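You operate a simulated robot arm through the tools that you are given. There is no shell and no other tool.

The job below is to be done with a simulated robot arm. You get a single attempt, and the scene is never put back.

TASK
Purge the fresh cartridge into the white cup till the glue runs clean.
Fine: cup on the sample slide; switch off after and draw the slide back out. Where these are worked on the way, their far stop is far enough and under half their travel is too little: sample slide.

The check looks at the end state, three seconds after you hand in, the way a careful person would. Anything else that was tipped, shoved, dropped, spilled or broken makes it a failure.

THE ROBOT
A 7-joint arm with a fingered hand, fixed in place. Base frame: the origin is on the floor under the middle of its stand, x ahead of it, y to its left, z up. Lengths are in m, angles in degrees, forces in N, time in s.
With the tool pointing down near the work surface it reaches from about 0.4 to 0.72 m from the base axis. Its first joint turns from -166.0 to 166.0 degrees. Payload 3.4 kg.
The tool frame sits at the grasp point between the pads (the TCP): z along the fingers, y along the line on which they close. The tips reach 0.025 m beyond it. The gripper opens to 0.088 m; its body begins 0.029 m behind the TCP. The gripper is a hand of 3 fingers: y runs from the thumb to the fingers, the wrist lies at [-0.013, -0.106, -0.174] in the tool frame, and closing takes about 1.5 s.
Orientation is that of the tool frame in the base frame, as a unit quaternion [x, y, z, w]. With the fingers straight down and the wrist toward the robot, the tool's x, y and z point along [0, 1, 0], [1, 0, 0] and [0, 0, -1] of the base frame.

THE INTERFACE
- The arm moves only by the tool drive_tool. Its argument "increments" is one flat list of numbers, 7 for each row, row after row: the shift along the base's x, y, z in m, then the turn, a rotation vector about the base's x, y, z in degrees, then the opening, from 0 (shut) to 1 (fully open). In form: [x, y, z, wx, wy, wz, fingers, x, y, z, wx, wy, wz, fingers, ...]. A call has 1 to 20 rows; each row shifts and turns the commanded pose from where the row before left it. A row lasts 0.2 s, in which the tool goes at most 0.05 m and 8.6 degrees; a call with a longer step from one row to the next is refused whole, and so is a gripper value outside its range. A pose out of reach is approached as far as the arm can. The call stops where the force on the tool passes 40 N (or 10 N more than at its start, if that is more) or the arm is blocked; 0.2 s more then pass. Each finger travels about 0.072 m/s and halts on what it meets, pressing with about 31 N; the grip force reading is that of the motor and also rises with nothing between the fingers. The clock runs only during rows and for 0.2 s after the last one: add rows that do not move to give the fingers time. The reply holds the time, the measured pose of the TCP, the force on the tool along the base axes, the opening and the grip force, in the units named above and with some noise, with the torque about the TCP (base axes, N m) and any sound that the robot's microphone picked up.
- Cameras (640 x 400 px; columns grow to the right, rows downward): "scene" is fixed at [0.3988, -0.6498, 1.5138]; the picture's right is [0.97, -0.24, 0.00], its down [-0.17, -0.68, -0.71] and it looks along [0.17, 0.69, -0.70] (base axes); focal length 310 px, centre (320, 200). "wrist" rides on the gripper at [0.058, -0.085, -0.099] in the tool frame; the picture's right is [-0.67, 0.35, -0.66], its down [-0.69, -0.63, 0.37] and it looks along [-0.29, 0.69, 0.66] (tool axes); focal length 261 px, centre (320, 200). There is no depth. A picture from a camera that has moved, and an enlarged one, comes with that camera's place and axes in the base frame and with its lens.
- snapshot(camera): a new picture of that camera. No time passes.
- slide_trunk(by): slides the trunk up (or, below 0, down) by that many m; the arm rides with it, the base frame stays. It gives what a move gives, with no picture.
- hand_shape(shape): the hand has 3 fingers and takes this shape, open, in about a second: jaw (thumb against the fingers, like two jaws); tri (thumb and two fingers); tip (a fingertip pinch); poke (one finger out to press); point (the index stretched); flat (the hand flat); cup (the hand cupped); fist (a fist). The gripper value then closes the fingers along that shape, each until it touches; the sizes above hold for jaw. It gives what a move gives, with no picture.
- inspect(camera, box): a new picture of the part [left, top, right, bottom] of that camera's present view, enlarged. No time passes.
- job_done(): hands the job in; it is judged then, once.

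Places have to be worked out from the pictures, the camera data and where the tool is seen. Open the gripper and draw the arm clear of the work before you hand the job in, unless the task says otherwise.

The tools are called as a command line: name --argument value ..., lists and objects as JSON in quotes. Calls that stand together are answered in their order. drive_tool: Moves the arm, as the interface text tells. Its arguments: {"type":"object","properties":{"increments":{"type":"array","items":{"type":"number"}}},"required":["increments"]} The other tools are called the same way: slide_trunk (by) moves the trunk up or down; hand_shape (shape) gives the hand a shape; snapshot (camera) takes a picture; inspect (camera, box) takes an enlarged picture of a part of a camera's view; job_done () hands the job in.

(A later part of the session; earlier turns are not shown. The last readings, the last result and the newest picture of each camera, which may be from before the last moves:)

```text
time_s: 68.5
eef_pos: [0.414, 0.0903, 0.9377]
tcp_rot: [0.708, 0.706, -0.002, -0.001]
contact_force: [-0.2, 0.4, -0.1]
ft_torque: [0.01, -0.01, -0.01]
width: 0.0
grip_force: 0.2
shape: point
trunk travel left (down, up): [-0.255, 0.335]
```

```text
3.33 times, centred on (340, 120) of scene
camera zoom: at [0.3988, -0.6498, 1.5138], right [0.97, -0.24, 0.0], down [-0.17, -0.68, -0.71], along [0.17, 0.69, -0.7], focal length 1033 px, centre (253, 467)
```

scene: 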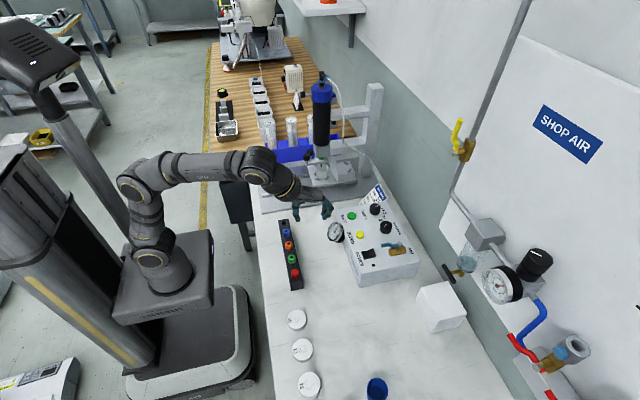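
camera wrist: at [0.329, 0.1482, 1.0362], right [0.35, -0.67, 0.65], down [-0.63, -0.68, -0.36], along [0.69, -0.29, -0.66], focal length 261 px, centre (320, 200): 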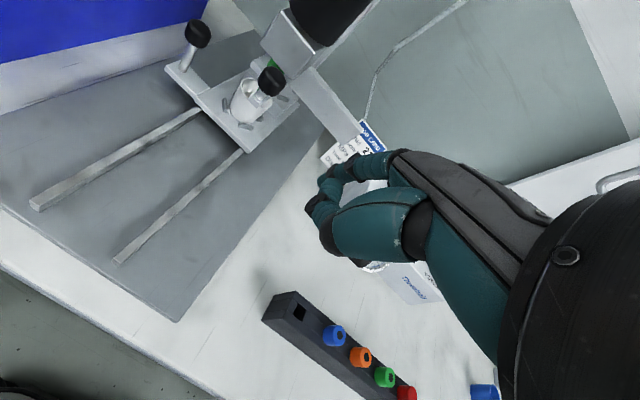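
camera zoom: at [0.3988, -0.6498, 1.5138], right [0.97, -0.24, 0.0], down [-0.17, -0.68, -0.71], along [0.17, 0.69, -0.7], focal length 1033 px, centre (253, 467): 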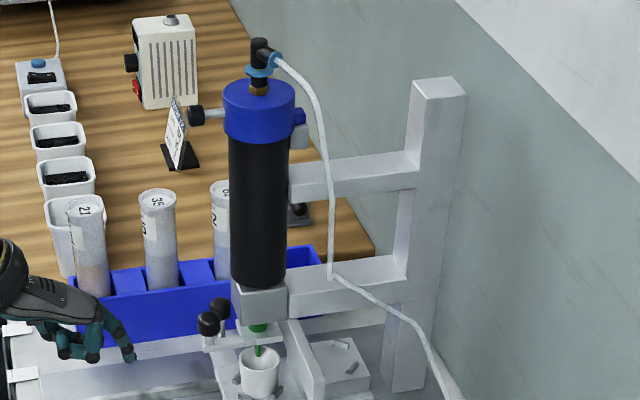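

I zoom the wrist view on the cup and nozzle, and the scene view on the cap and hose fitting.

inspect --camera "wrist" --box '[220, 60, 300, 130]'

inspect --camera "scene" --box '[305, 65, 350, 105]'

inspect --camera "wrist" --box '[260, 0, 400, 150]'

```text
5.71 times, centred on (260, 95) of wrist
camera zoom: at [0.329, 0.1482, 1.0362], right [0.35, -0.67, 0.65], down [-0.63, -0.68, -0.36], along [0.69, -0.29, -0.66], focal length 1489 px, centre (663, 800)
```

zoom: 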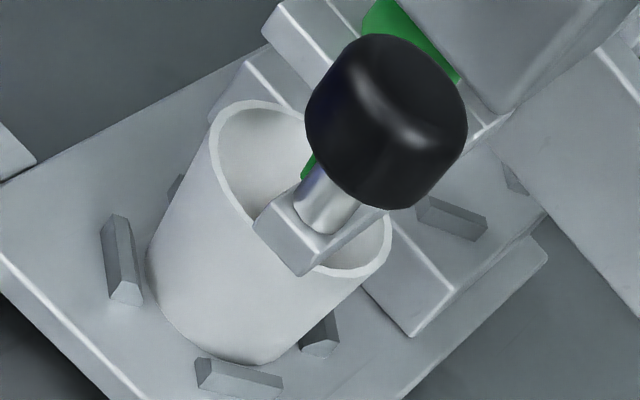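

```text
10.00 times, centred on (328, 85) of scene
camera zoom: at [0.3988, -0.6498, 1.5138], right [0.97, -0.24, 0.0], down [-0.17, -0.68, -0.71], along [0.17, 0.69, -0.7], focal length 3099 px, centre (245, 1350)
```

zoom: 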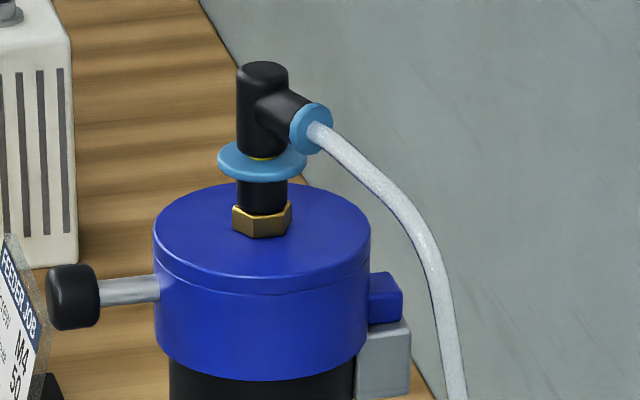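

```text
2.67 times, centred on (330, 75) of wrist
camera zoom: at [0.329, 0.1482, 1.0362], right [0.35, -0.67, 0.65], down [-0.63, -0.68, -0.36], along [0.69, -0.29, -0.66], focal length 695 px, centre (293, 533)
```

zoom: 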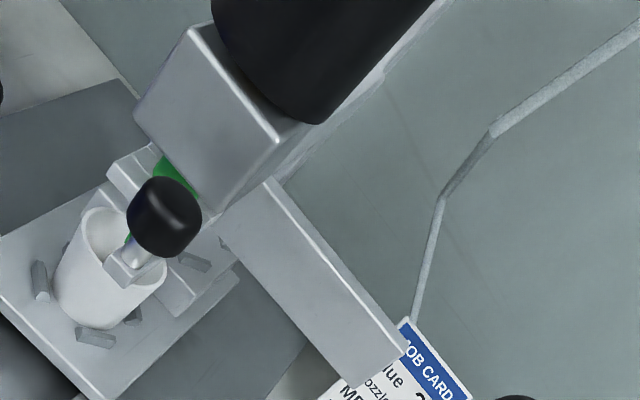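

The fitting looks plugged in. I move the wrist camera to look down into the cup from the front left.

drive_tool --increments '[0, -0.005, 0.02, 0, 0, 7.5, 1, 0.01, -0.005, 0.02, 0, 0, 7.5, 1, 0.02, -0.005, 0.02, 0, 0, 7.5, 1, 0.028, -0.005, 0.003, 0, 0, 7.5, 1, 0.028, -0.005, 0, 0, 0, 7.5, 1, 0.028, -0.005, 0, 0, 0, 7.5, 1, 0, 0, 0, 0, 0, 0, 1]'

snapshot --camera "wrist"

inspect --camera "wrist" --box '[200, 130, 300, 220]'

```text
time_s: 70.0
eef_pos: [0.5296, 0.06, 1.0005]
tcp_rot: [0.383, 0.924, -0.002, -0.001]
contact_force: [0.6, -0.5, 0.0]
ft_torque: [0.02, 0.01, -0.02]
width: 0.0
grip_force: 0.0
shape: point
trunk travel left (down, up): [-0.255, 0.335]
```

```text
taken
camera wrist: at [0.4294, 0.0416, 1.0984], right [0.72, -0.23, 0.65], down [0.04, -0.93, -0.36], along [0.69, 0.29, -0.66], focal length 261 px, centre (320, 200)
```

wrist: 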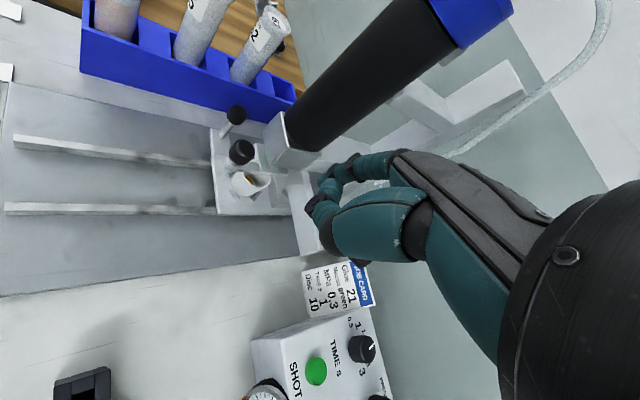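

```text
4.44 times, centred on (250, 175) of wrist
camera zoom: at [0.4294, 0.0416, 1.0984], right [0.72, -0.23, 0.65], down [0.04, -0.93, -0.36], along [0.69, 0.29, -0.66], focal length 1158 px, centre (631, 311)
```

zoom: 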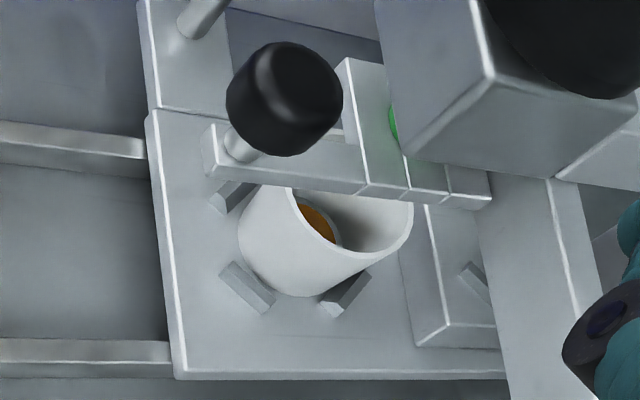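

There is amber glue on the bottom of the cup, so SHOT does dispense. I zoom right in on its colour.

inspect --camera "wrist" --box '[245, 165, 275, 190]'

inspect --camera "scene" --box '[314, 155, 332, 175]'

inspect --camera "wrist" --box '[80, 0, 300, 130]'

```text
16.00 times, centred on (260, 178) of wrist
camera zoom: at [0.4294, 0.0416, 1.0984], right [0.72, -0.23, 0.65], down [0.04, -0.93, -0.36], along [0.69, 0.29, -0.66], focal length 4170 px, centre (1280, 560)
```

zoom: 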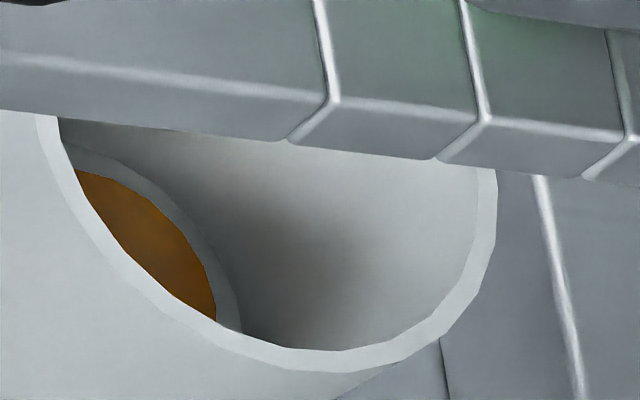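

```text
16.00 times, centred on (323, 165) of scene
camera zoom: at [0.3988, -0.6498, 1.5138], right [0.97, -0.24, 0.0], down [-0.17, -0.68, -0.71], along [0.17, 0.69, -0.7], focal length 4958 px, centre (272, 760)
```

zoom: 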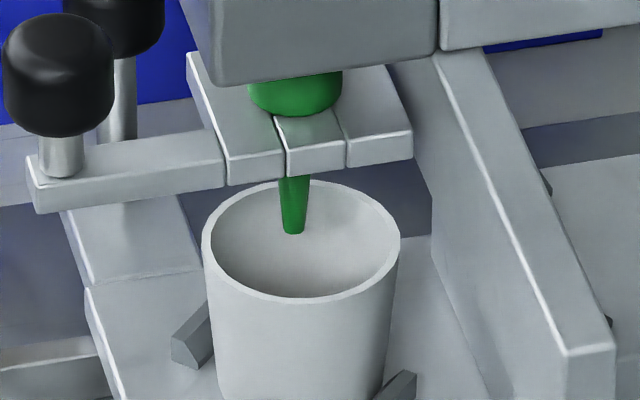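

```text
2.91 times, centred on (190, 65) of wrist
camera zoom: at [0.4294, 0.0416, 1.0984], right [0.72, -0.23, 0.65], down [0.04, -0.93, -0.36], along [0.69, 0.29, -0.66], focal length 758 px, centre (698, 593)
```

zoom: 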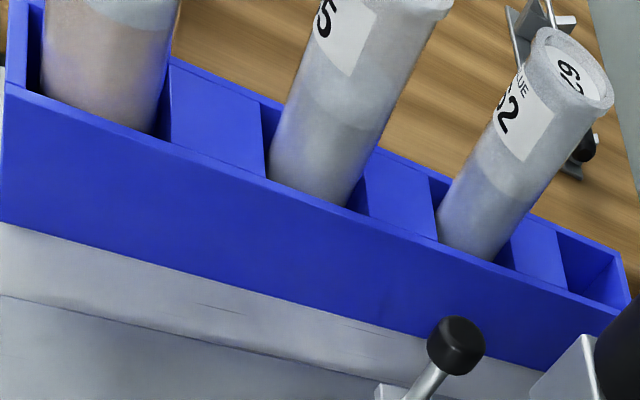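

The pool is amber/orange-brown after three shots. I go back to SHOT, give more shots and compare the colour as it builds up.

drive_tool --increments '[0.0094, -0.0217, -0.008, 0, 0, -7.5, 1, 0.0094, -0.0217, -0.008, 0, 0, -7.5, 1, 0.0094, -0.0217, -0.008, 0, 0, -7.5, 1, 0.0094, -0.0217, -0.008, 0, 0, -7.5, 1, 0.0094, -0.0217, -0.008, 0, 0, -7.5, 1, 0.0094, -0.0217, -0.008, 0, 0, -7.5, 1, 0, 0, -0.03, 0, 0, 0, 1, 0, 0, -0.03, 0, 0, 0, 1, 0, 0, -0.03, 0, 0, 0, 1, 0, 0, -0.005, 0, 0, 0, 1, 0, 0, 0, 0, 0, 0, 1]'

inspect --camera "scene" --box '[320, 190, 380, 250]'

```text
time_s: 72.5
eef_pos: [0.5843, -0.0692, 0.8545]
tcp_rot: [0.708, 0.706, -0.002, -0.002]
contact_force: [-0.3, -0.3, -0.4]
ft_torque: [0.0, 0.0, -0.02]
width: 0.0
grip_force: 0.1
shape: point
trunk travel left (down, up): [-0.255, 0.335]
```

```text
6.67 times, centred on (350, 220) of scene
camera zoom: at [0.3988, -0.6498, 1.5138], right [0.97, -0.24, 0.0], down [-0.17, -0.68, -0.71], along [0.17, 0.69, -0.7], focal length 2066 px, centre (120, 67)
```

zoom: 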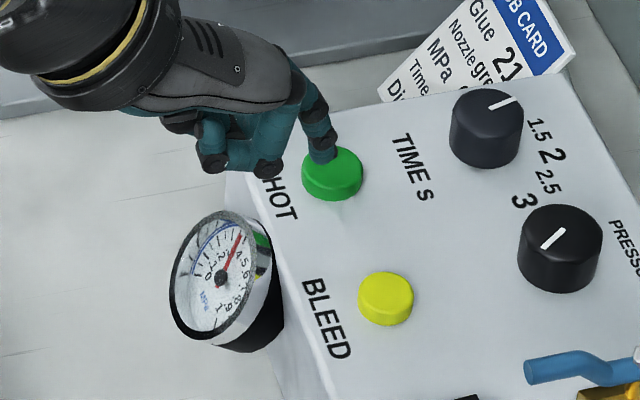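

I correct by +3 mm in x and press SHOT, checking the nozzle just after the click.

drive_tool --increments '[0.003, 0, -0.003, 0, 0, 0, 1, 0, 0, -0.003, 0, 0, 0, 1, 0, 0, -0.003, 0, 0, 0, 1, 0, 0, -0.002, 0, 0, 0, 1, 0, 0, -0.001, 0, 0, 0, 1]'

inspect --camera "scene" --box '[314, 155, 332, 175]'

```text
time_s: 73.7
eef_pos: [0.5884, -0.0706, 0.8447]
tcp_rot: [0.708, 0.707, -0.001, -0.001]
contact_force: [-1.1, 0.4, 2.3]
ft_torque: [0.03, -0.06, -0.03]
width: 0.0
grip_force: 0.0
shape: point
trunk travel left (down, up): [-0.255, 0.335]
```

```text
16.00 times, centred on (323, 165) of scene
camera zoom: at [0.3988, -0.6498, 1.5138], right [0.97, -0.24, 0.0], down [-0.17, -0.68, -0.71], along [0.17, 0.69, -0.7], focal length 4958 px, centre (272, 760)
```

zoom: 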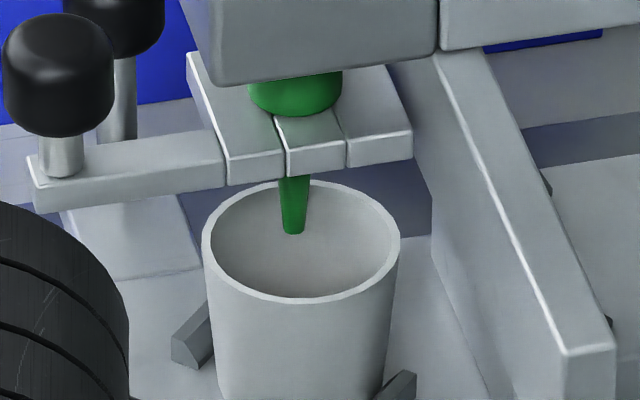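

No click yet, so I press 2 mm further and hold through the shot, then release and press again.

drive_tool --increments '[0, 0, -0.002, 0, 0, 0, 1, 0, 0, 0, 0, 0, 0, 1, 0, 0, 0, 0, 0, 0, 1, 0, 0, 0, 0, 0, 0, 1, 0, 0, 0, 0, 0, 0, 1, 0, 0, 0, 0, 0, 0, 1, 0, 0, 0, 0, 0, 0, 1]'

inspect --camera "scene" --box '[314, 155, 332, 175]'

```text
time_s: 75.2
eef_pos: [0.587, -0.0709, 0.8424]
tcp_rot: [0.707, 0.707, -0.002, -0.001]
contact_force: [-0.2, -0.3, 3.9]
ft_torque: [0.02, -0.17, -0.02]
width: 0.0001
grip_force: 0.1
shape: point
trunk travel left (down, up): [-0.255, 0.335]
heard: click
```

```text
16.00 times, centred on (323, 165) of scene
camera zoom: at [0.3988, -0.6498, 1.5138], right [0.97, -0.24, 0.0], down [-0.17, -0.68, -0.71], along [0.17, 0.69, -0.7], focal length 4958 px, centre (272, 760)
```

zoom: 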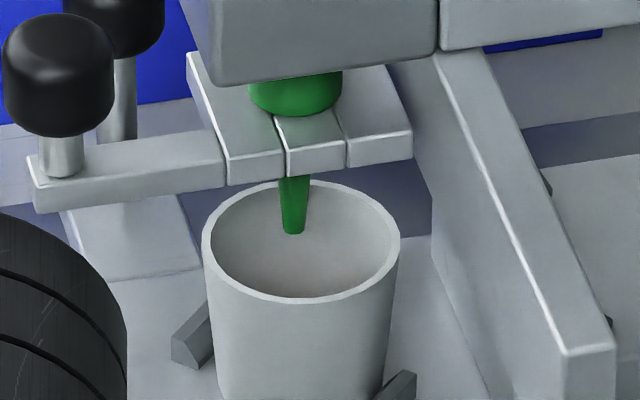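

That is four shots. Two more full presses in one go.

drive_tool --increments '[0, 0, 0.007, 0, 0, 0, 1, 0, 0, 0, 0, 0, 0, 1, 0, 0, -0.004, 0, 0, 0, 1, 0, 0, -0.003, 0, 0, 0, 1, 0, 0, 0, 0, 0, 0, 1, 0, 0, 0, 0, 0, 0, 1, 0, 0, 0, 0, 0, 0, 1, 0, 0, 0, 0, 0, 0, 1, 0, 0, 0, 0, 0, 0, 1, 0, 0, 0.007, 0, 0, 0, 1, 0, 0, 0, 0, 0, 0, 1, 0, 0, -0.004, 0, 0, 0, 1, 0, 0, -0.003, 0, 0, 0, 1, 0, 0, 0, 0, 0, 0, 1, 0, 0, 0, 0, 0, 0, 1, 0, 0, 0, 0, 0, 0, 1, 0, 0, 0, 0, 0, 0, 1, 0, 0, 0, 0, 0, 0, 1]'

inspect --camera "scene" --box '[314, 155, 332, 175]'

```text
time_s: 79.0
eef_pos: [0.588, -0.0695, 0.8438]
tcp_rot: [0.708, 0.706, -0.001, -0.001]
contact_force: [-0.9, -0.8, 1.8]
ft_torque: [0.02, -0.15, -0.04]
width: 0.0002
grip_force: 0.1
shape: point
trunk travel left (down, up): [-0.255, 0.335]
heard: click, click
```

```text
16.00 times, centred on (323, 165) of scene
camera zoom: at [0.3988, -0.6498, 1.5138], right [0.97, -0.24, 0.0], down [-0.17, -0.68, -0.71], along [0.17, 0.69, -0.7], focal length 4958 px, centre (272, 760)
```

zoom: 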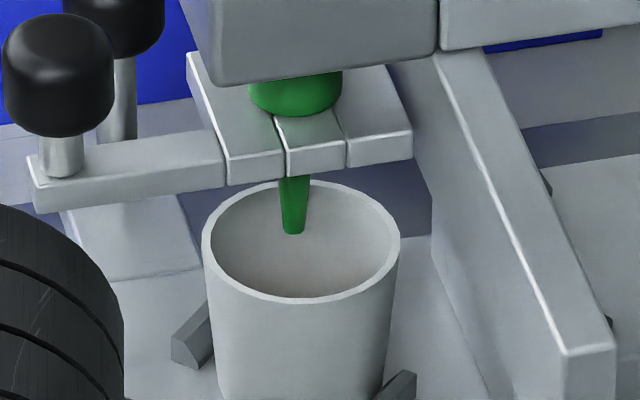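

Six shots are done, and a warm tint shows at the bottom. I go and look into the cup again.

drive_tool --increments '[0, 0, 0.02, 0, 0, 0, 1, 0, 0, 0.035, 0, 0, 0, 1, 0, 0, 0.04, 0, 0, 0, 1, -0.0094, 0.0217, 0.011, 0, 0, 7.5, 1, -0.0094, 0.0217, 0.011, 0, 0, 7.5, 1, -0.0094, 0.0217, 0.011, 0, 0, 7.5, 1, -0.0094, 0.0217, 0.011, 0, 0, 7.5, 1, -0.0094, 0.0217, 0.011, 0, 0, 7.5, 1, -0.0094, 0.0217, 0.011, 0, 0, 7.5, 1, 0, 0, 0, 0, 0, 0, 1]'

inspect --camera "wrist" --box '[200, 130, 300, 220]'

inspect --camera "wrist" --box '[245, 165, 275, 190]'

```text
time_s: 81.2
eef_pos: [0.5292, 0.0584, 1.0003]
tcp_rot: [0.383, 0.924, -0.002, -0.001]
contact_force: [0.7, 0.7, 0.0]
ft_torque: [-0.02, 0.01, -0.01]
width: 0.0001
grip_force: 0.1
shape: point
trunk travel left (down, up): [-0.255, 0.335]
```

```text
4.44 times, centred on (250, 175) of wrist
camera zoom: at [0.4289, 0.0397, 1.1005], right [0.72, -0.23, 0.65], down [0.04, -0.93, -0.36], along [0.69, 0.29, -0.66], focal length 1158 px, centre (631, 311)
```

zoom: 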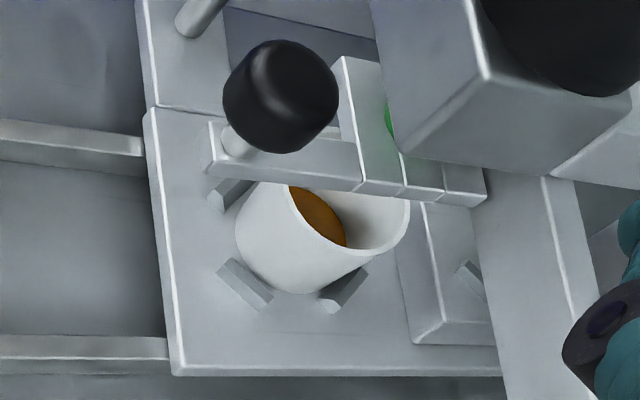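

```text
16.00 times, centred on (260, 178) of wrist
camera zoom: at [0.4289, 0.0397, 1.1005], right [0.72, -0.23, 0.65], down [0.04, -0.93, -0.36], along [0.69, 0.29, -0.66], focal length 4170 px, centre (1280, 560)
```

zoom: 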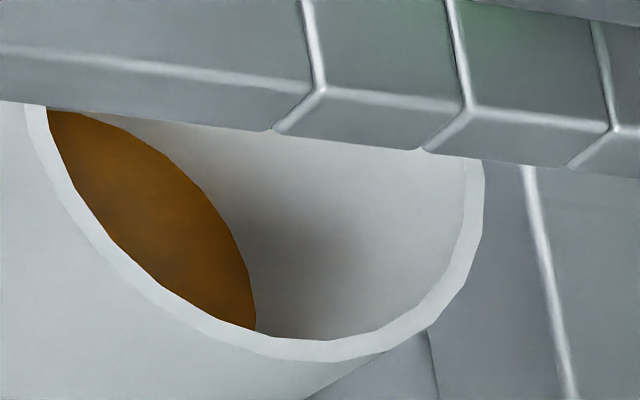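

The pool has risen and is still amber. I zoom to the maximum to look for streaks or a colour difference.

inspect --camera "wrist" --box '[246, 168, 262, 182]'

inspect --camera "scene" --box '[318, 158, 330, 172]'

```text
16.00 times, centred on (254, 175) of wrist
camera zoom: at [0.4289, 0.0397, 1.1005], right [0.72, -0.23, 0.65], down [0.04, -0.93, -0.36], along [0.69, 0.29, -0.66], focal length 4170 px, centre (1376, 600)
```

zoom: 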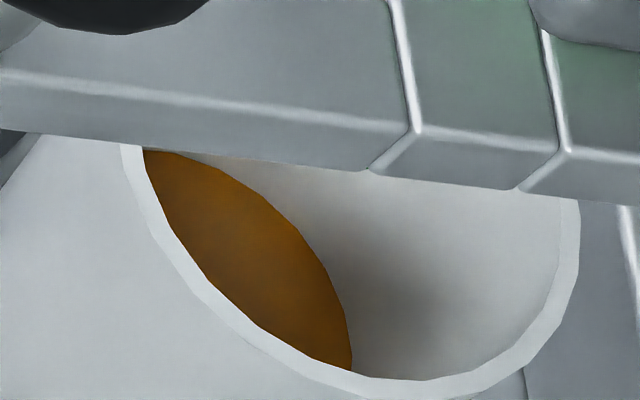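

```text
16.00 times, centred on (324, 165) of scene
camera zoom: at [0.3988, -0.6498, 1.5138], right [0.97, -0.24, 0.0], down [-0.17, -0.68, -0.71], along [0.17, 0.69, -0.7], focal length 4958 px, centre (256, 760)
```

zoom: 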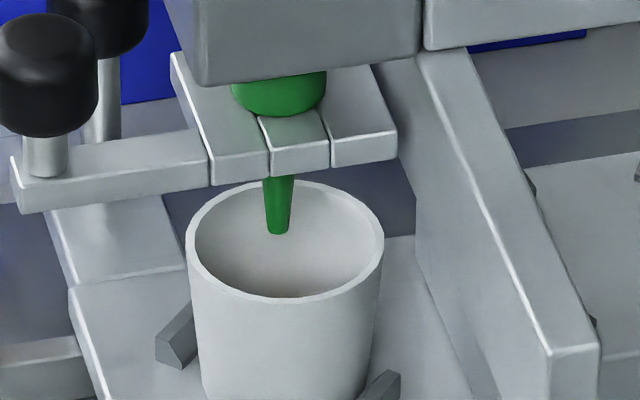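

The colour is uniform amber. I go on purging with more shots; the pool should soon be visible from the scene camera too.

drive_tool --increments '[0.0098, -0.0216, -0.008, 0, 0, -7.5, 1, 0.0098, -0.0216, -0.008, 0, 0, -7.5, 1, 0.0098, -0.0216, -0.008, 0, 0, -7.5, 1, 0.0098, -0.0216, -0.008, 0, 0, -7.5, 1, 0.0098, -0.0216, -0.008, 0, 0, -7.5, 1, 0.0098, -0.0216, -0.008, 0, 0, -7.5, 1, 0, 0, -0.03, 0, 0, 0, 1, 0, 0, -0.03, 0, 0, 0, 1, 0, 0, -0.03, 0, 0, 0, 1, 0, 0, -0.007, 0, 0, 0, 1, 0, 0, 0, 0, 0, 0, 1]'

inspect --camera "scene" --box '[320, 190, 380, 250]'

```text
time_s: 83.7
eef_pos: [0.5888, -0.0692, 0.8589]
tcp_rot: [0.708, 0.706, -0.001, -0.002]
contact_force: [0.0, -0.4, -0.3]
ft_torque: [0.01, -0.01, 0.0]
width: 0.0
grip_force: 0.0
shape: point
trunk travel left (down, up): [-0.255, 0.335]
```

```text
6.67 times, centred on (350, 220) of scene
camera zoom: at [0.3988, -0.6498, 1.5138], right [0.97, -0.24, 0.0], down [-0.17, -0.68, -0.71], along [0.17, 0.69, -0.7], focal length 2066 px, centre (120, 67)
```

zoom: 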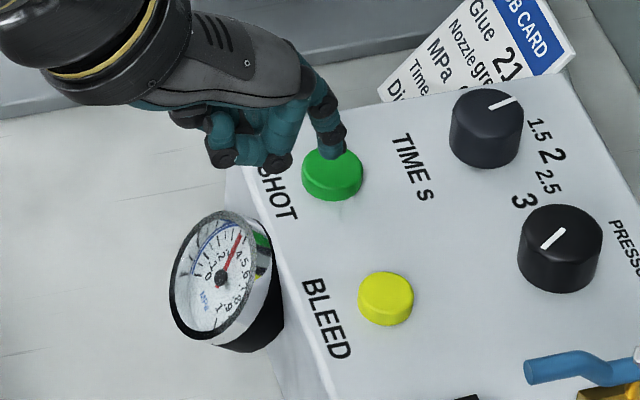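

I press SHOT two more times, from z 0.859 down to 0.843.

drive_tool --increments '[-0.001, 0, -0.006, 0, 0, 0, 1, 0, 0, -0.005, 0, 0, 0, 1, 0, 0, -0.003, 0, 0, 0, 1, 0, 0, -0.002, 0, 0, 0, 1, 0, 0, 0, 0, 0, 0, 1, 0, 0, 0, 0, 0, 0, 1, 0, 0, 0, 0, 0, 0, 1, 0, 0, 0, 0, 0, 0, 1, 0, 0, 0, 0, 0, 0, 1, 0, 0, 0.007, 0, 0, 0, 1, 0, 0, 0, 0, 0, 0, 1, 0, 0, -0.004, 0, 0, 0, 1, 0, 0, -0.003, 0, 0, 0, 1, 0, 0, 0, 0, 0, 0, 1, 0, 0, 0, 0, 0, 0, 1, 0, 0, 0, 0, 0, 0, 1, 0, 0, 0, 0, 0, 0, 1, 0, 0, 0, 0, 0, 0, 1]'

inspect --camera "scene" --box '[318, 158, 330, 172]'

```text
time_s: 87.5
eef_pos: [0.5882, -0.0696, 0.8431]
tcp_rot: [0.708, 0.706, -0.002, -0.002]
contact_force: [0.1, 0.0, 1.9]
ft_torque: [0.01, -0.09, 0.01]
width: 0.0001
grip_force: 0.0
shape: point
trunk travel left (down, up): [-0.255, 0.335]
heard: click
```

```text
16.00 times, centred on (324, 165) of scene
camera zoom: at [0.3988, -0.6498, 1.5138], right [0.97, -0.24, 0.0], down [-0.17, -0.68, -0.71], along [0.17, 0.69, -0.7], focal length 4958 px, centre (256, 760)
```

zoom: 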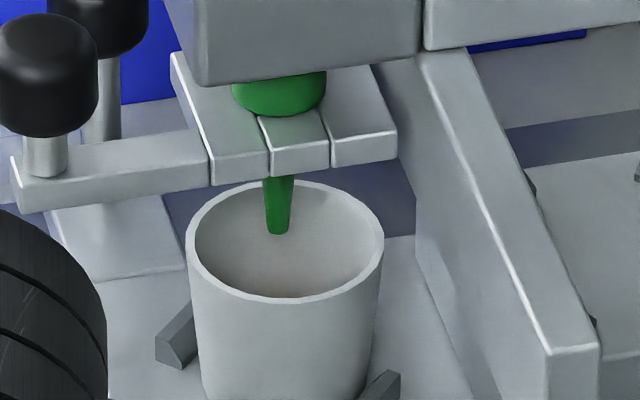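

Only one of the two registered, so I press 1.5 mm deeper this time, with two more shots.

drive_tool --increments '[0, 0, 0.007, 0, 0, 0, 1, 0, 0, 0, 0, 0, 0, 1, 0, 0, -0.004, 0, 0, 0, 1, 0, 0, -0.0045, 0, 0, 0, 1, 0, 0, 0, 0, 0, 0, 1, 0, 0, 0, 0, 0, 0, 1, 0, 0, 0, 0, 0, 0, 1, 0, 0, 0, 0, 0, 0, 1, 0, 0, 0, 0, 0, 0, 1, 0, 0, 0.008, 0, 0, 0, 1, 0, 0, 0, 0, 0, 0, 1, 0, 0, -0.004, 0, 0, 0, 1, 0, 0, -0.004, 0, 0, 0, 1, 0, 0, 0, 0, 0, 0, 1, 0, 0, 0, 0, 0, 0, 1, 0, 0, 0, 0, 0, 0, 1, 0, 0, 0, 0, 0, 0, 1, 0, 0, 0, 0, 0, 0, 1]'

inspect --camera "scene" --box '[318, 158, 330, 172]'

```text
time_s: 91.2
eef_pos: [0.5883, -0.0684, 0.8422]
tcp_rot: [0.707, 0.707, -0.001, -0.001]
contact_force: [-1.2, -1.6, 2.5]
ft_torque: [0.04, -0.16, -0.03]
width: 0.0
grip_force: 0.0
shape: point
trunk travel left (down, up): [-0.255, 0.335]
heard: click, click
```

```text
16.00 times, centred on (324, 165) of scene
camera zoom: at [0.3988, -0.6498, 1.5138], right [0.97, -0.24, 0.0], down [-0.17, -0.68, -0.71], along [0.17, 0.69, -0.7], focal length 4958 px, centre (256, 760)
```

zoom: 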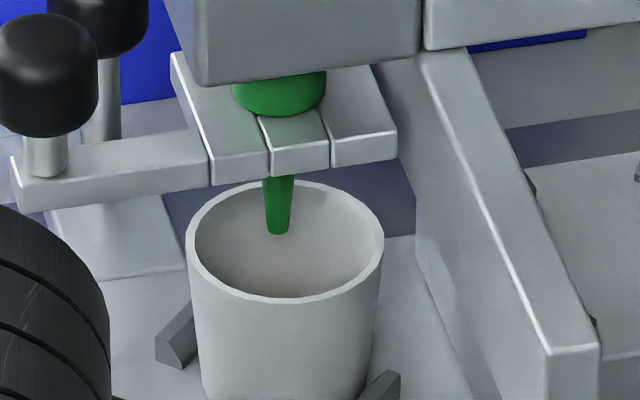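

Nine shots so far. I go and look at the pool again.

drive_tool --increments '[0, 0, 0.02, 0, 0, 0, 1, 0, 0, 0.035, 0, 0, 0, 1, 0, 0, 0.04, 0, 0, 0, 1, -0.0098, 0.0217, 0.011, 0, 0, 7.5, 1, -0.0098, 0.0217, 0.011, 0, 0, 7.5, 1, -0.0098, 0.0217, 0.011, 0, 0, 7.5, 1, -0.0098, 0.0217, 0.011, 0, 0, 7.5, 1, -0.0098, 0.0217, 0.011, 0, 0, 7.5, 1, -0.0098, 0.0217, 0.011, 0, 0, 7.5, 1, 0, 0, 0, 0, 0, 0, 1]'

inspect --camera "wrist" --box '[200, 130, 300, 220]'

inspect --camera "wrist" --box '[245, 165, 275, 190]'

```text
time_s: 93.5
eef_pos: [0.5295, 0.0632, 1.0028]
tcp_rot: [0.383, 0.924, -0.002, 0.0]
contact_force: [-1.1, -0.6, -0.6]
ft_torque: [-0.01, -0.03, 0.0]
width: 0.0
grip_force: 0.1
shape: point
trunk travel left (down, up): [-0.255, 0.335]
```

```text
4.44 times, centred on (250, 175) of wrist
camera zoom: at [0.429, 0.0439, 1.1022], right [0.72, -0.23, 0.65], down [0.04, -0.93, -0.36], along [0.69, 0.29, -0.66], focal length 1158 px, centre (631, 311)
```

zoom: 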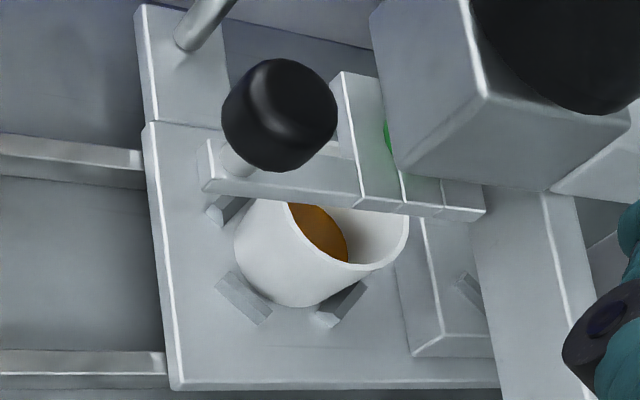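

```text
16.00 times, centred on (260, 178) of wrist
camera zoom: at [0.429, 0.0439, 1.1022], right [0.72, -0.23, 0.65], down [0.04, -0.93, -0.36], along [0.69, 0.29, -0.66], focal length 4170 px, centre (1280, 560)
```

zoom: 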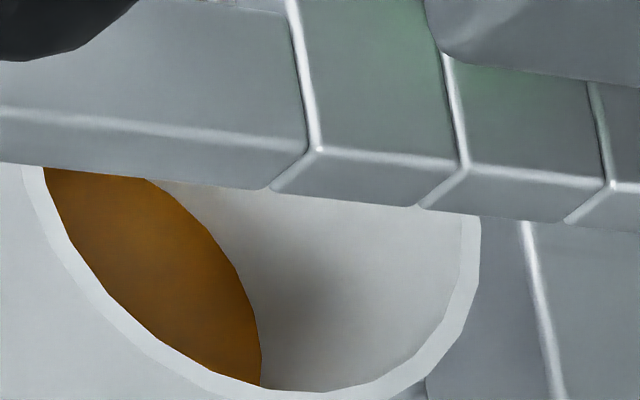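

The colour is the same amber and the level has risen slightly. To see what actually leaves the nozzle now, I return to SHOT and take pictures in quick succession during one shot.

drive_tool --increments '[0.0098, -0.022, -0.008, 0, 0, -7.5, 1, 0.0098, -0.022, -0.008, 0, 0, -7.5, 1, 0.0098, -0.022, -0.008, 0, 0, -7.5, 1, 0.0098, -0.022, -0.008, 0, 0, -7.5, 1, 0.0098, -0.022, -0.008, 0, 0, -7.5, 1, 0.0098, -0.022, -0.008, 0, 0, -7.5, 1, 0, 0, -0.03, 0, 0, 0, 1, 0, 0, -0.03, 0, 0, 0, 1, 0, 0, -0.03, 0, 0, 0, 1, 0, 0, -0.014, 0, 0, 0, 1, 0, 0, 0, 0, 0, 0, 1]'

inspect --camera "scene" --box '[318, 158, 330, 172]'

```text
time_s: 95.8
eef_pos: [0.5889, -0.0704, 0.8495]
tcp_rot: [0.708, 0.706, -0.002, 0.0]
contact_force: [-0.4, 0.4, 0.0]
ft_torque: [0.01, -0.02, 0.02]
width: 0.0
grip_force: 0.1
shape: point
trunk travel left (down, up): [-0.255, 0.335]
```

```text
16.00 times, centred on (324, 165) of scene
camera zoom: at [0.3988, -0.6498, 1.5138], right [0.97, -0.24, 0.0], down [-0.17, -0.68, -0.71], along [0.17, 0.69, -0.7], focal length 4958 px, centre (256, 760)
```

zoom: 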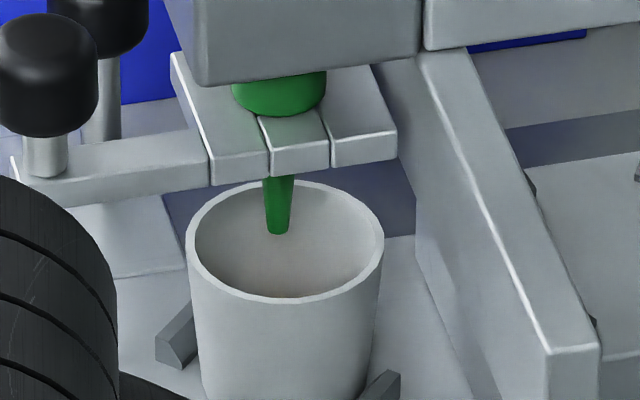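

I press quickly in one row to 0.842 and look right away.

drive_tool --increments '[0, 0, -0.0085, 0, 0, 0, 1]'

inspect --camera "scene" --box '[318, 158, 330, 172]'

```text
time_s: 96.2
eef_pos: [0.5882, -0.0708, 0.842]
tcp_rot: [0.708, 0.707, -0.001, 0.0]
contact_force: [-0.1, 0.3, 3.0]
ft_torque: [0.05, -0.18, -0.01]
width: 0.0
grip_force: 0.1
shape: point
trunk travel left (down, up): [-0.255, 0.335]
heard: click
```

```text
16.00 times, centred on (324, 165) of scene
camera zoom: at [0.3988, -0.6498, 1.5138], right [0.97, -0.24, 0.0], down [-0.17, -0.68, -0.71], along [0.17, 0.69, -0.7], focal length 4958 px, centre (256, 760)
```

zoom: 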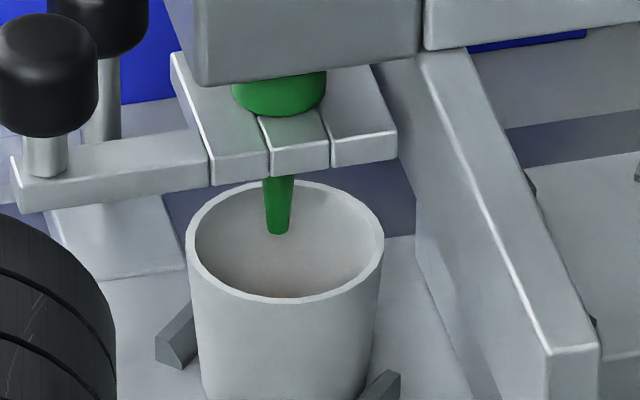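

No stream is drawn, but an orange edge of the pool just appears at the front rim. I take another sample during this shot.

drive_tool --increments '[0, 0, 0, 0, 0, 0, 1]'

inspect --camera "scene" --box '[318, 158, 330, 172]'

```text
time_s: 96.7
eef_pos: [0.5881, -0.0703, 0.8428]
tcp_rot: [0.708, 0.706, -0.001, -0.001]
contact_force: [-0.2, 1.2, 2.9]
ft_torque: [0.02, -0.19, 0.0]
width: 0.0001
grip_force: 0.0
shape: point
trunk travel left (down, up): [-0.255, 0.335]
```

```text
16.00 times, centred on (324, 165) of scene
camera zoom: at [0.3988, -0.6498, 1.5138], right [0.97, -0.24, 0.0], down [-0.17, -0.68, -0.71], along [0.17, 0.69, -0.7], focal length 4958 px, centre (256, 760)
```

zoom: 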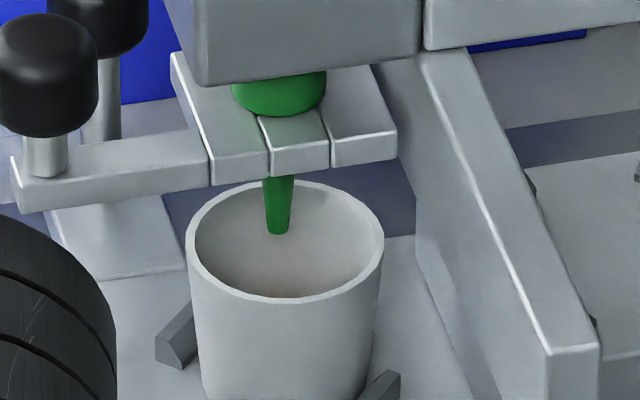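

The pool's front edge is now visible to the scene camera, so I can watch it from here. Two more shots.

drive_tool --increments '[0, 0, 0, 0, 0, 0, 1, 0, 0, 0, 0, 0, 0, 1, 0, 0, 0.008, 0, 0, 0, 1, 0, 0, 0, 0, 0, 0, 1, 0, 0, -0.008, 0, 0, 0, 1, 0, 0, 0, 0, 0, 0, 1, 0, 0, 0, 0, 0, 0, 1, 0, 0, 0, 0, 0, 0, 1, 0, 0, 0, 0, 0, 0, 1, 0, 0, 0, 0, 0, 0, 1, 0, 0, 0.008, 0, 0, 0, 1, 0, 0, 0, 0, 0, 0, 1, 0, 0, -0.008, 0, 0, 0, 1, 0, 0, 0, 0, 0, 0, 1, 0, 0, 0, 0, 0, 0, 1, 0, 0, 0, 0, 0, 0, 1, 0, 0, 0, 0, 0, 0, 1, 0, 0, 0, 0, 0, 0, 1]'

inspect --camera "scene" --box '[318, 158, 330, 172]'

```text
time_s: 100.5
eef_pos: [0.5878, -0.0697, 0.842]
tcp_rot: [0.708, 0.707, -0.001, -0.001]
contact_force: [-0.5, 0.3, 2.6]
ft_torque: [0.07, -0.19, 0.01]
width: 0.0
grip_force: 0.0
shape: point
trunk travel left (down, up): [-0.255, 0.335]
heard: click, click
```

```text
16.00 times, centred on (324, 165) of scene
camera zoom: at [0.3988, -0.6498, 1.5138], right [0.97, -0.24, 0.0], down [-0.17, -0.68, -0.71], along [0.17, 0.69, -0.7], focal length 4958 px, centre (256, 760)
```

zoom: 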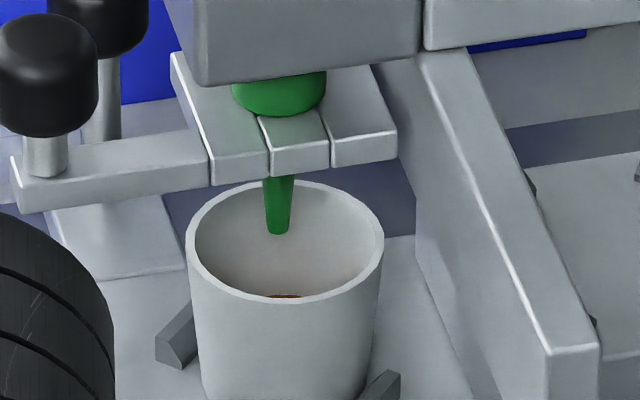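

A reddish edge of the pool is now visible. I zoom to the limit on it.

inspect --camera "scene" --box '[322, 165, 330, 170]'

inspect --camera "scene" --box '[340, 205, 400, 265]'

```text
16.00 times, centred on (326, 168) of scene
camera zoom: at [0.3988, -0.6498, 1.5138], right [0.97, -0.24, 0.0], down [-0.17, -0.68, -0.71], along [0.17, 0.69, -0.7], focal length 4958 px, centre (224, 720)
```

zoom: 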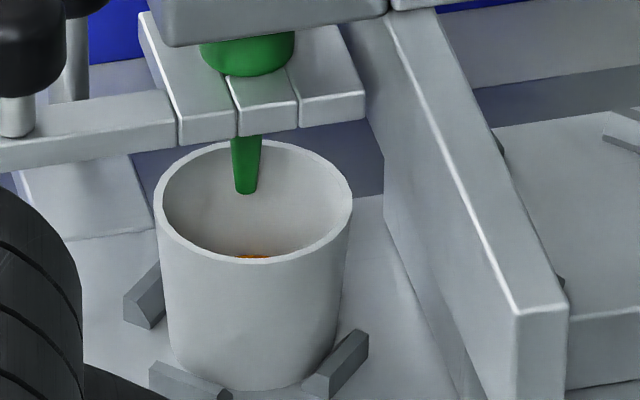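

```text
6.67 times, centred on (370, 235) of scene
camera zoom: at [0.3988, -0.6498, 1.5138], right [0.97, -0.24, 0.0], down [-0.17, -0.68, -0.71], along [0.17, 0.69, -0.7], focal length 2066 px, centre (-13, -33)
```

zoom: 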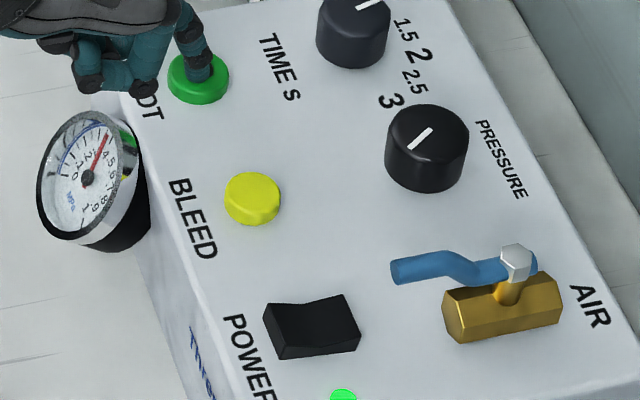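

The visible sliver is orange-amber. I give two more shots to be sure the run is steady, then inspect from the wrist camera.

drive_tool --increments '[0, 0, 0.008, 0, 0, 0, 1, 0, 0, 0, 0, 0, 0, 1, 0, 0, -0.008, 0, 0, 0, 1, 0, 0, 0, 0, 0, 0, 1, 0, 0, 0, 0, 0, 0, 1, 0, 0, 0, 0, 0, 0, 1, 0, 0, 0, 0, 0, 0, 1, 0, 0, 0, 0, 0, 0, 1, 0, 0, 0.008, 0, 0, 0, 1, 0, 0, 0, 0, 0, 0, 1, 0, 0, -0.008, 0, 0, 0, 1, 0, 0, 0, 0, 0, 0, 1, 0, 0, 0, 0, 0, 0, 1, 0, 0, 0, 0, 0, 0, 1, 0, 0, 0, 0, 0, 0, 1, 0, 0, 0, 0, 0, 0, 1]'

inspect --camera "scene" --box '[318, 158, 330, 172]'

```text
time_s: 103.8
eef_pos: [0.5887, -0.0711, 0.8416]
tcp_rot: [0.708, 0.707, -0.001, -0.001]
contact_force: [0.1, 0.9, 3.3]
ft_torque: [0.04, -0.18, 0.04]
width: 0.0001
grip_force: 0.0
shape: point
trunk travel left (down, up): [-0.255, 0.335]
heard: click, click
```

```text
16.00 times, centred on (324, 165) of scene
camera zoom: at [0.3988, -0.6498, 1.5138], right [0.97, -0.24, 0.0], down [-0.17, -0.68, -0.71], along [0.17, 0.69, -0.7], focal length 4958 px, centre (256, 760)
```

zoom: 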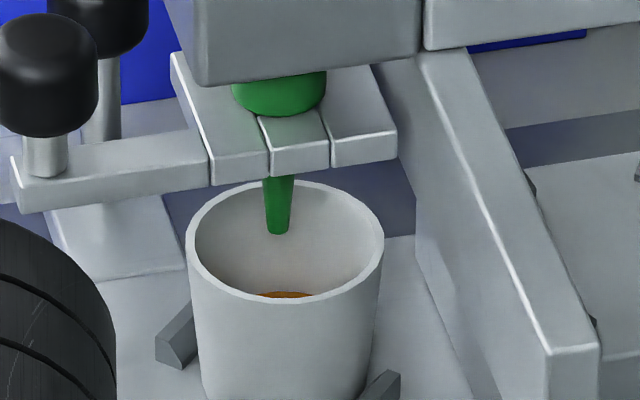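

Fourteen shots: the pool is clearly orange-amber now. I look with the wrist camera for the colour again.

drive_tool --increments '[0, 0, 0.02, 0, 0, 0, 1, 0, 0, 0.035, 0, 0, 0, 1, 0, 0, 0.04, 0, 0, 0, 1, -0.0098, 0.0217, 0.011, 0, 0, 7.5, 1, -0.0098, 0.0217, 0.011, 0, 0, 7.5, 1, -0.0098, 0.0217, 0.011, 0, 0, 7.5, 1, -0.0098, 0.0217, 0.011, 0, 0, 7.5, 1, -0.0098, 0.0217, 0.011, 0, 0, 7.5, 1, -0.0098, 0.0217, 0.011, 0, 0, 7.5, 1, 0, 0, 0, 0, 0, 0, 1]'

inspect --camera "wrist" --box '[245, 165, 275, 190]'

inspect --camera "wrist" --box '[60, 0, 300, 130]'

```text
time_s: 106.0
eef_pos: [0.5299, 0.0608, 1.0061]
tcp_rot: [0.383, 0.924, -0.002, 0.0]
contact_force: [0.8, -0.1, 0.1]
ft_torque: [-0.02, -0.01, -0.03]
width: 0.0
grip_force: 0.1
shape: point
trunk travel left (down, up): [-0.255, 0.335]
```

```text
16.00 times, centred on (260, 178) of wrist
camera zoom: at [0.4291, 0.0409, 1.1048], right [0.72, -0.23, 0.65], down [0.04, -0.93, -0.36], along [0.69, 0.29, -0.66], focal length 4170 px, centre (1280, 560)
```

zoom: 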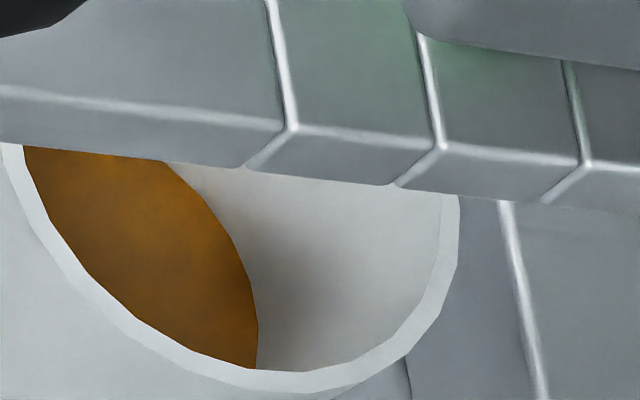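

```text
2.67 times, centred on (180, 65) of wrist
camera zoom: at [0.4291, 0.0409, 1.1048], right [0.72, -0.23, 0.65], down [0.04, -0.93, -0.36], along [0.69, 0.29, -0.66], focal length 695 px, centre (693, 560)
```

zoom: 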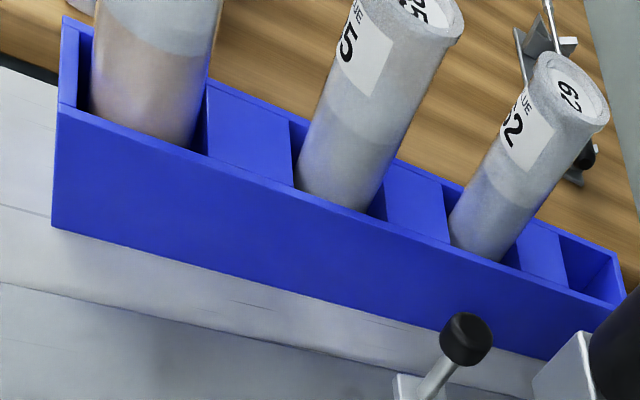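

The colour is steady amber, matching the rack's glue 21, and no change shows over the last 11 shots, so it runs clean. I now go to switch the power off, moving the index above the raised -x end of the rocker (about 0.635, -0.203).

drive_tool --increments '[0.0069, -0.0397, -0.008, 0, 0, -6.43, 1, 0.0069, -0.0397, -0.008, 0, 0, -6.43, 1, 0.0069, -0.0397, -0.008, 0, 0, -6.43, 1, 0.0069, -0.0397, -0.008, 0, 0, -6.43, 1, 0.0069, -0.0397, -0.008, 0, 0, -6.43, 1, 0.0069, -0.0397, -0.008, 0, 0, -6.43, 1, 0.0069, -0.0397, -0.008, 0, 0, -6.43, 1, 0, 0, -0.035, 0, 0, 0, 1, 0, 0, -0.035, 0, 0, 0, 1, 0, 0, 0, 0, 0, 0, 1]'

inspect --camera "scene" --box '[350, 220, 400, 270]'

inspect --camera "wrist" --box '[240, 130, 370, 260]'

```text
time_s: 108.2
eef_pos: [0.5675, -0.2161, 0.8734]
tcp_rot: [0.708, 0.707, -0.001, -0.001]
contact_force: [0.2, -0.2, -0.7]
ft_torque: [-0.03, 0.0, -0.01]
width: 0.0002
grip_force: 0.0
shape: point
out of reach, approached as far as the arm can: row 7
trunk travel left (down, up): [-0.255, 0.335]
```

```text
8.00 times, centred on (375, 245) of scene
camera zoom: at [0.3988, -0.6498, 1.5138], right [0.97, -0.24, 0.0], down [-0.17, -0.68, -0.71], along [0.17, 0.69, -0.7], focal length 2479 px, centre (-120, -160)
```

zoom: 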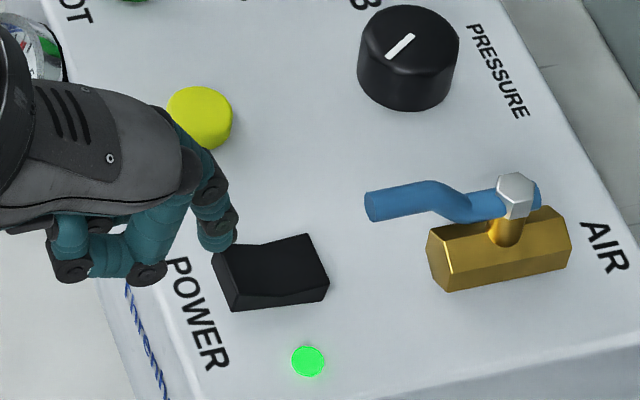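

```text
3.08 times, centred on (305, 195) of wrist
camera zoom: at [0.4836, -0.1588, 0.9729], right [0.35, -0.67, 0.65], down [-0.63, -0.68, -0.36], along [0.69, -0.29, -0.66], focal length 802 px, centre (366, 215)
```

zoom: 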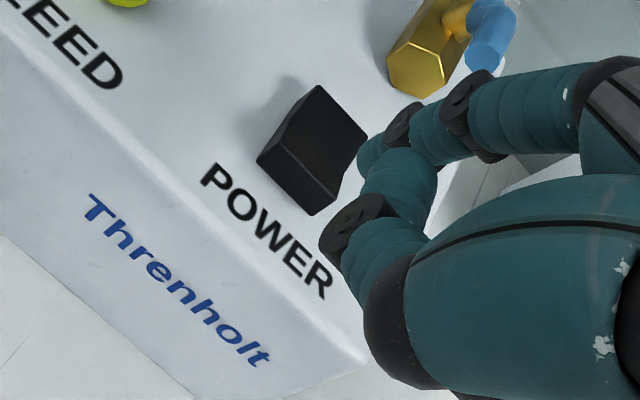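

The tip is about 11 mm short of the rocker's -x half. I shift over it and descend to just above.

drive_tool --increments '[0.011, 0, 0, 0, 0, 0, 1, 0, 0, -0.008, 0, 0, 0, 1, 0, 0, -0.006, 0, 0, 0, 1, 0, 0, 0, 0, 0, 0, 1]'

inspect --camera "scene" --box '[350, 220, 400, 270]'

```text
time_s: 109.2
eef_pos: [0.5828, -0.2156, 0.8597]
tcp_rot: [0.707, 0.707, -0.001, -0.001]
contact_force: [-0.1, -0.6, 0.1]
ft_torque: [-0.02, 0.02, 0.01]
width: 0.0
grip_force: 0.0
shape: point
trunk travel left (down, up): [-0.255, 0.335]
```

```text
8.00 times, centred on (375, 245) of scene
camera zoom: at [0.3988, -0.6498, 1.5138], right [0.97, -0.24, 0.0], down [-0.17, -0.68, -0.71], along [0.17, 0.69, -0.7], focal length 2479 px, centre (-120, -160)
```

zoom: 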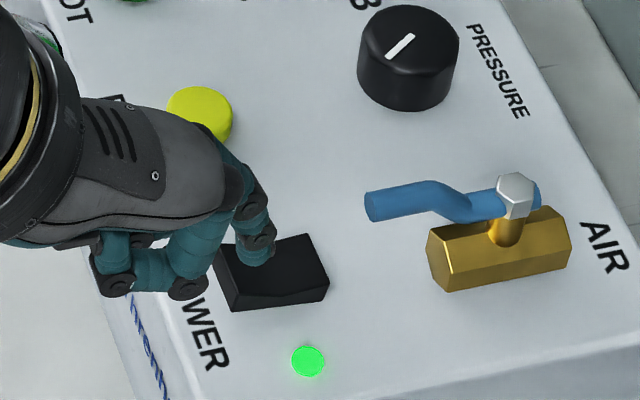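

The tip is at x≈0.638, so I shift 4 mm toward the outer end and press down in small steps.

drive_tool --increments '[-0.004, 0, -0.003, 0, 0, 0, 1, 0, 0, -0.004, 0, 0, 0, 1, 0, 0, -0.003, 0, 0, 0, 1, 0, 0, -0.002, 0, 0, 0, 1]'

inspect --camera "scene" --box '[350, 220, 400, 270]'

```text
time_s: 110.2
eef_pos: [0.5809, -0.217, 0.8467]
tcp_rot: [0.708, 0.706, -0.001, -0.001]
contact_force: [-0.1, -0.7, 1.1]
ft_torque: [0.02, -0.08, -0.02]
width: 0.0806
grip_force: 0.0
shape: point
trunk travel left (down, up): [-0.255, 0.335]
```

```text
8.00 times, centred on (375, 245) of scene
camera zoom: at [0.3988, -0.6498, 1.5138], right [0.97, -0.24, 0.0], down [-0.17, -0.68, -0.71], along [0.17, 0.69, -0.7], focal length 2479 px, centre (-120, -160)
```

zoom: 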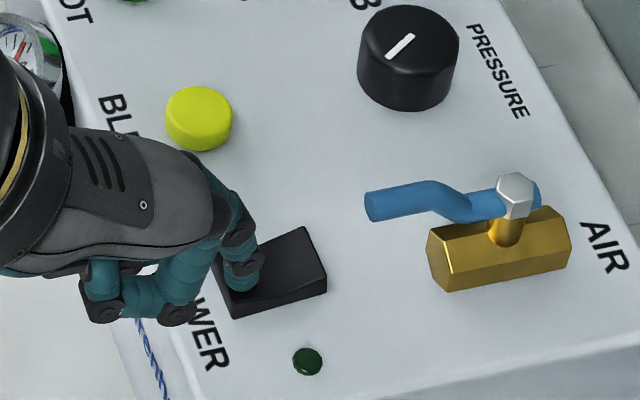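

The LED is dark: power is off. I lift off, back away and go back to the jaw shape in free space.

drive_tool --increments '[0, 0, 0.01, 0, 0, 0, 1, 0, 0, 0.03, 0, 0, 0, 1, 0, 0, 0.03, 0, 0, 0, 1, -0.03, 0.02, 0.02, 0, 0, 0, 1, -0.03, 0.035, 0.01, 0, 0, 0, 1, -0.03, 0.035, 0, 0, 0, 0, 1, -0.03, 0.035, 0, 0, 0, 0, 1, -0.01, 0.04, 0, 0, 0, 0, 1, 0, 0.04, 0, 0, 0, 0, 1, 0, 0.04, 0, 0, 0, 0, 1, 0, 0.04, 0, 0, 0, 0, 1, 0, 0, 0, 0, 0, 0, 1]'

hand_shape --shape "jaw"

snapshot --camera "wrist"

inspect --camera "scene" --box '[330, 200, 420, 280]'

```text
time_s: 112.8
eef_pos: [0.4516, 0.0711, 0.9487]
tcp_rot: [0.708, 0.706, -0.002, 0.0]
contact_force: [0.8, 0.9, 0.4]
ft_torque: [0.01, 0.0, -0.02]
width: 0.0808
grip_force: 0.0
shape: point
trunk travel left (down, up): [-0.255, 0.335]
```

```text
time_s: 113.8
eef_pos: [0.452, 0.0695, 0.949]
tcp_rot: [0.708, 0.707, -0.001, -0.001]
contact_force: [0.8, -0.4, 0.0]
ft_torque: [0.0, 0.0, -0.02]
width: 0.0878
grip_force: 0.0
shape: jaw
trunk travel left (down, up): [-0.255, 0.335]
```

```text
taken
camera wrist: at [0.3669, 0.1272, 1.0485], right [0.35, -0.67, 0.65], down [-0.63, -0.68, -0.36], along [0.69, -0.29, -0.66], focal length 261 px, centre (320, 200)
```

wrist: 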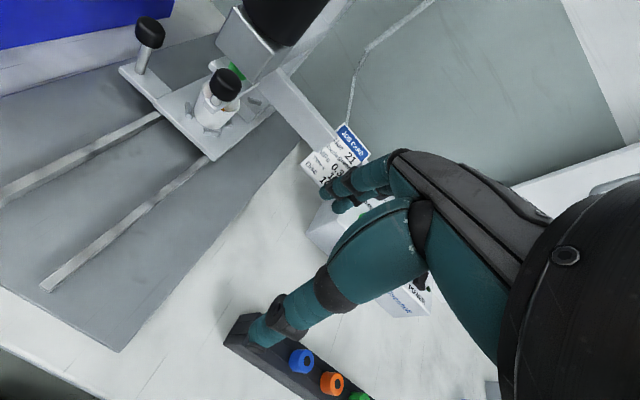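

```text
5.00 times, centred on (375, 240) of scene
camera zoom: at [0.3988, -0.6498, 1.5138], right [0.97, -0.24, 0.0], down [-0.17, -0.68, -0.71], along [0.17, 0.69, -0.7], focal length 1549 px, centre (45, 0)
```

zoom: 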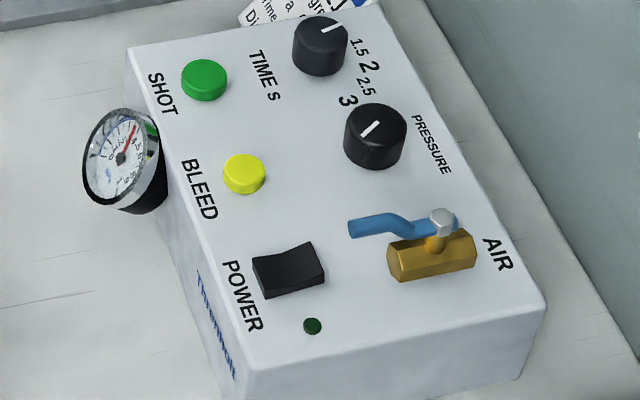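

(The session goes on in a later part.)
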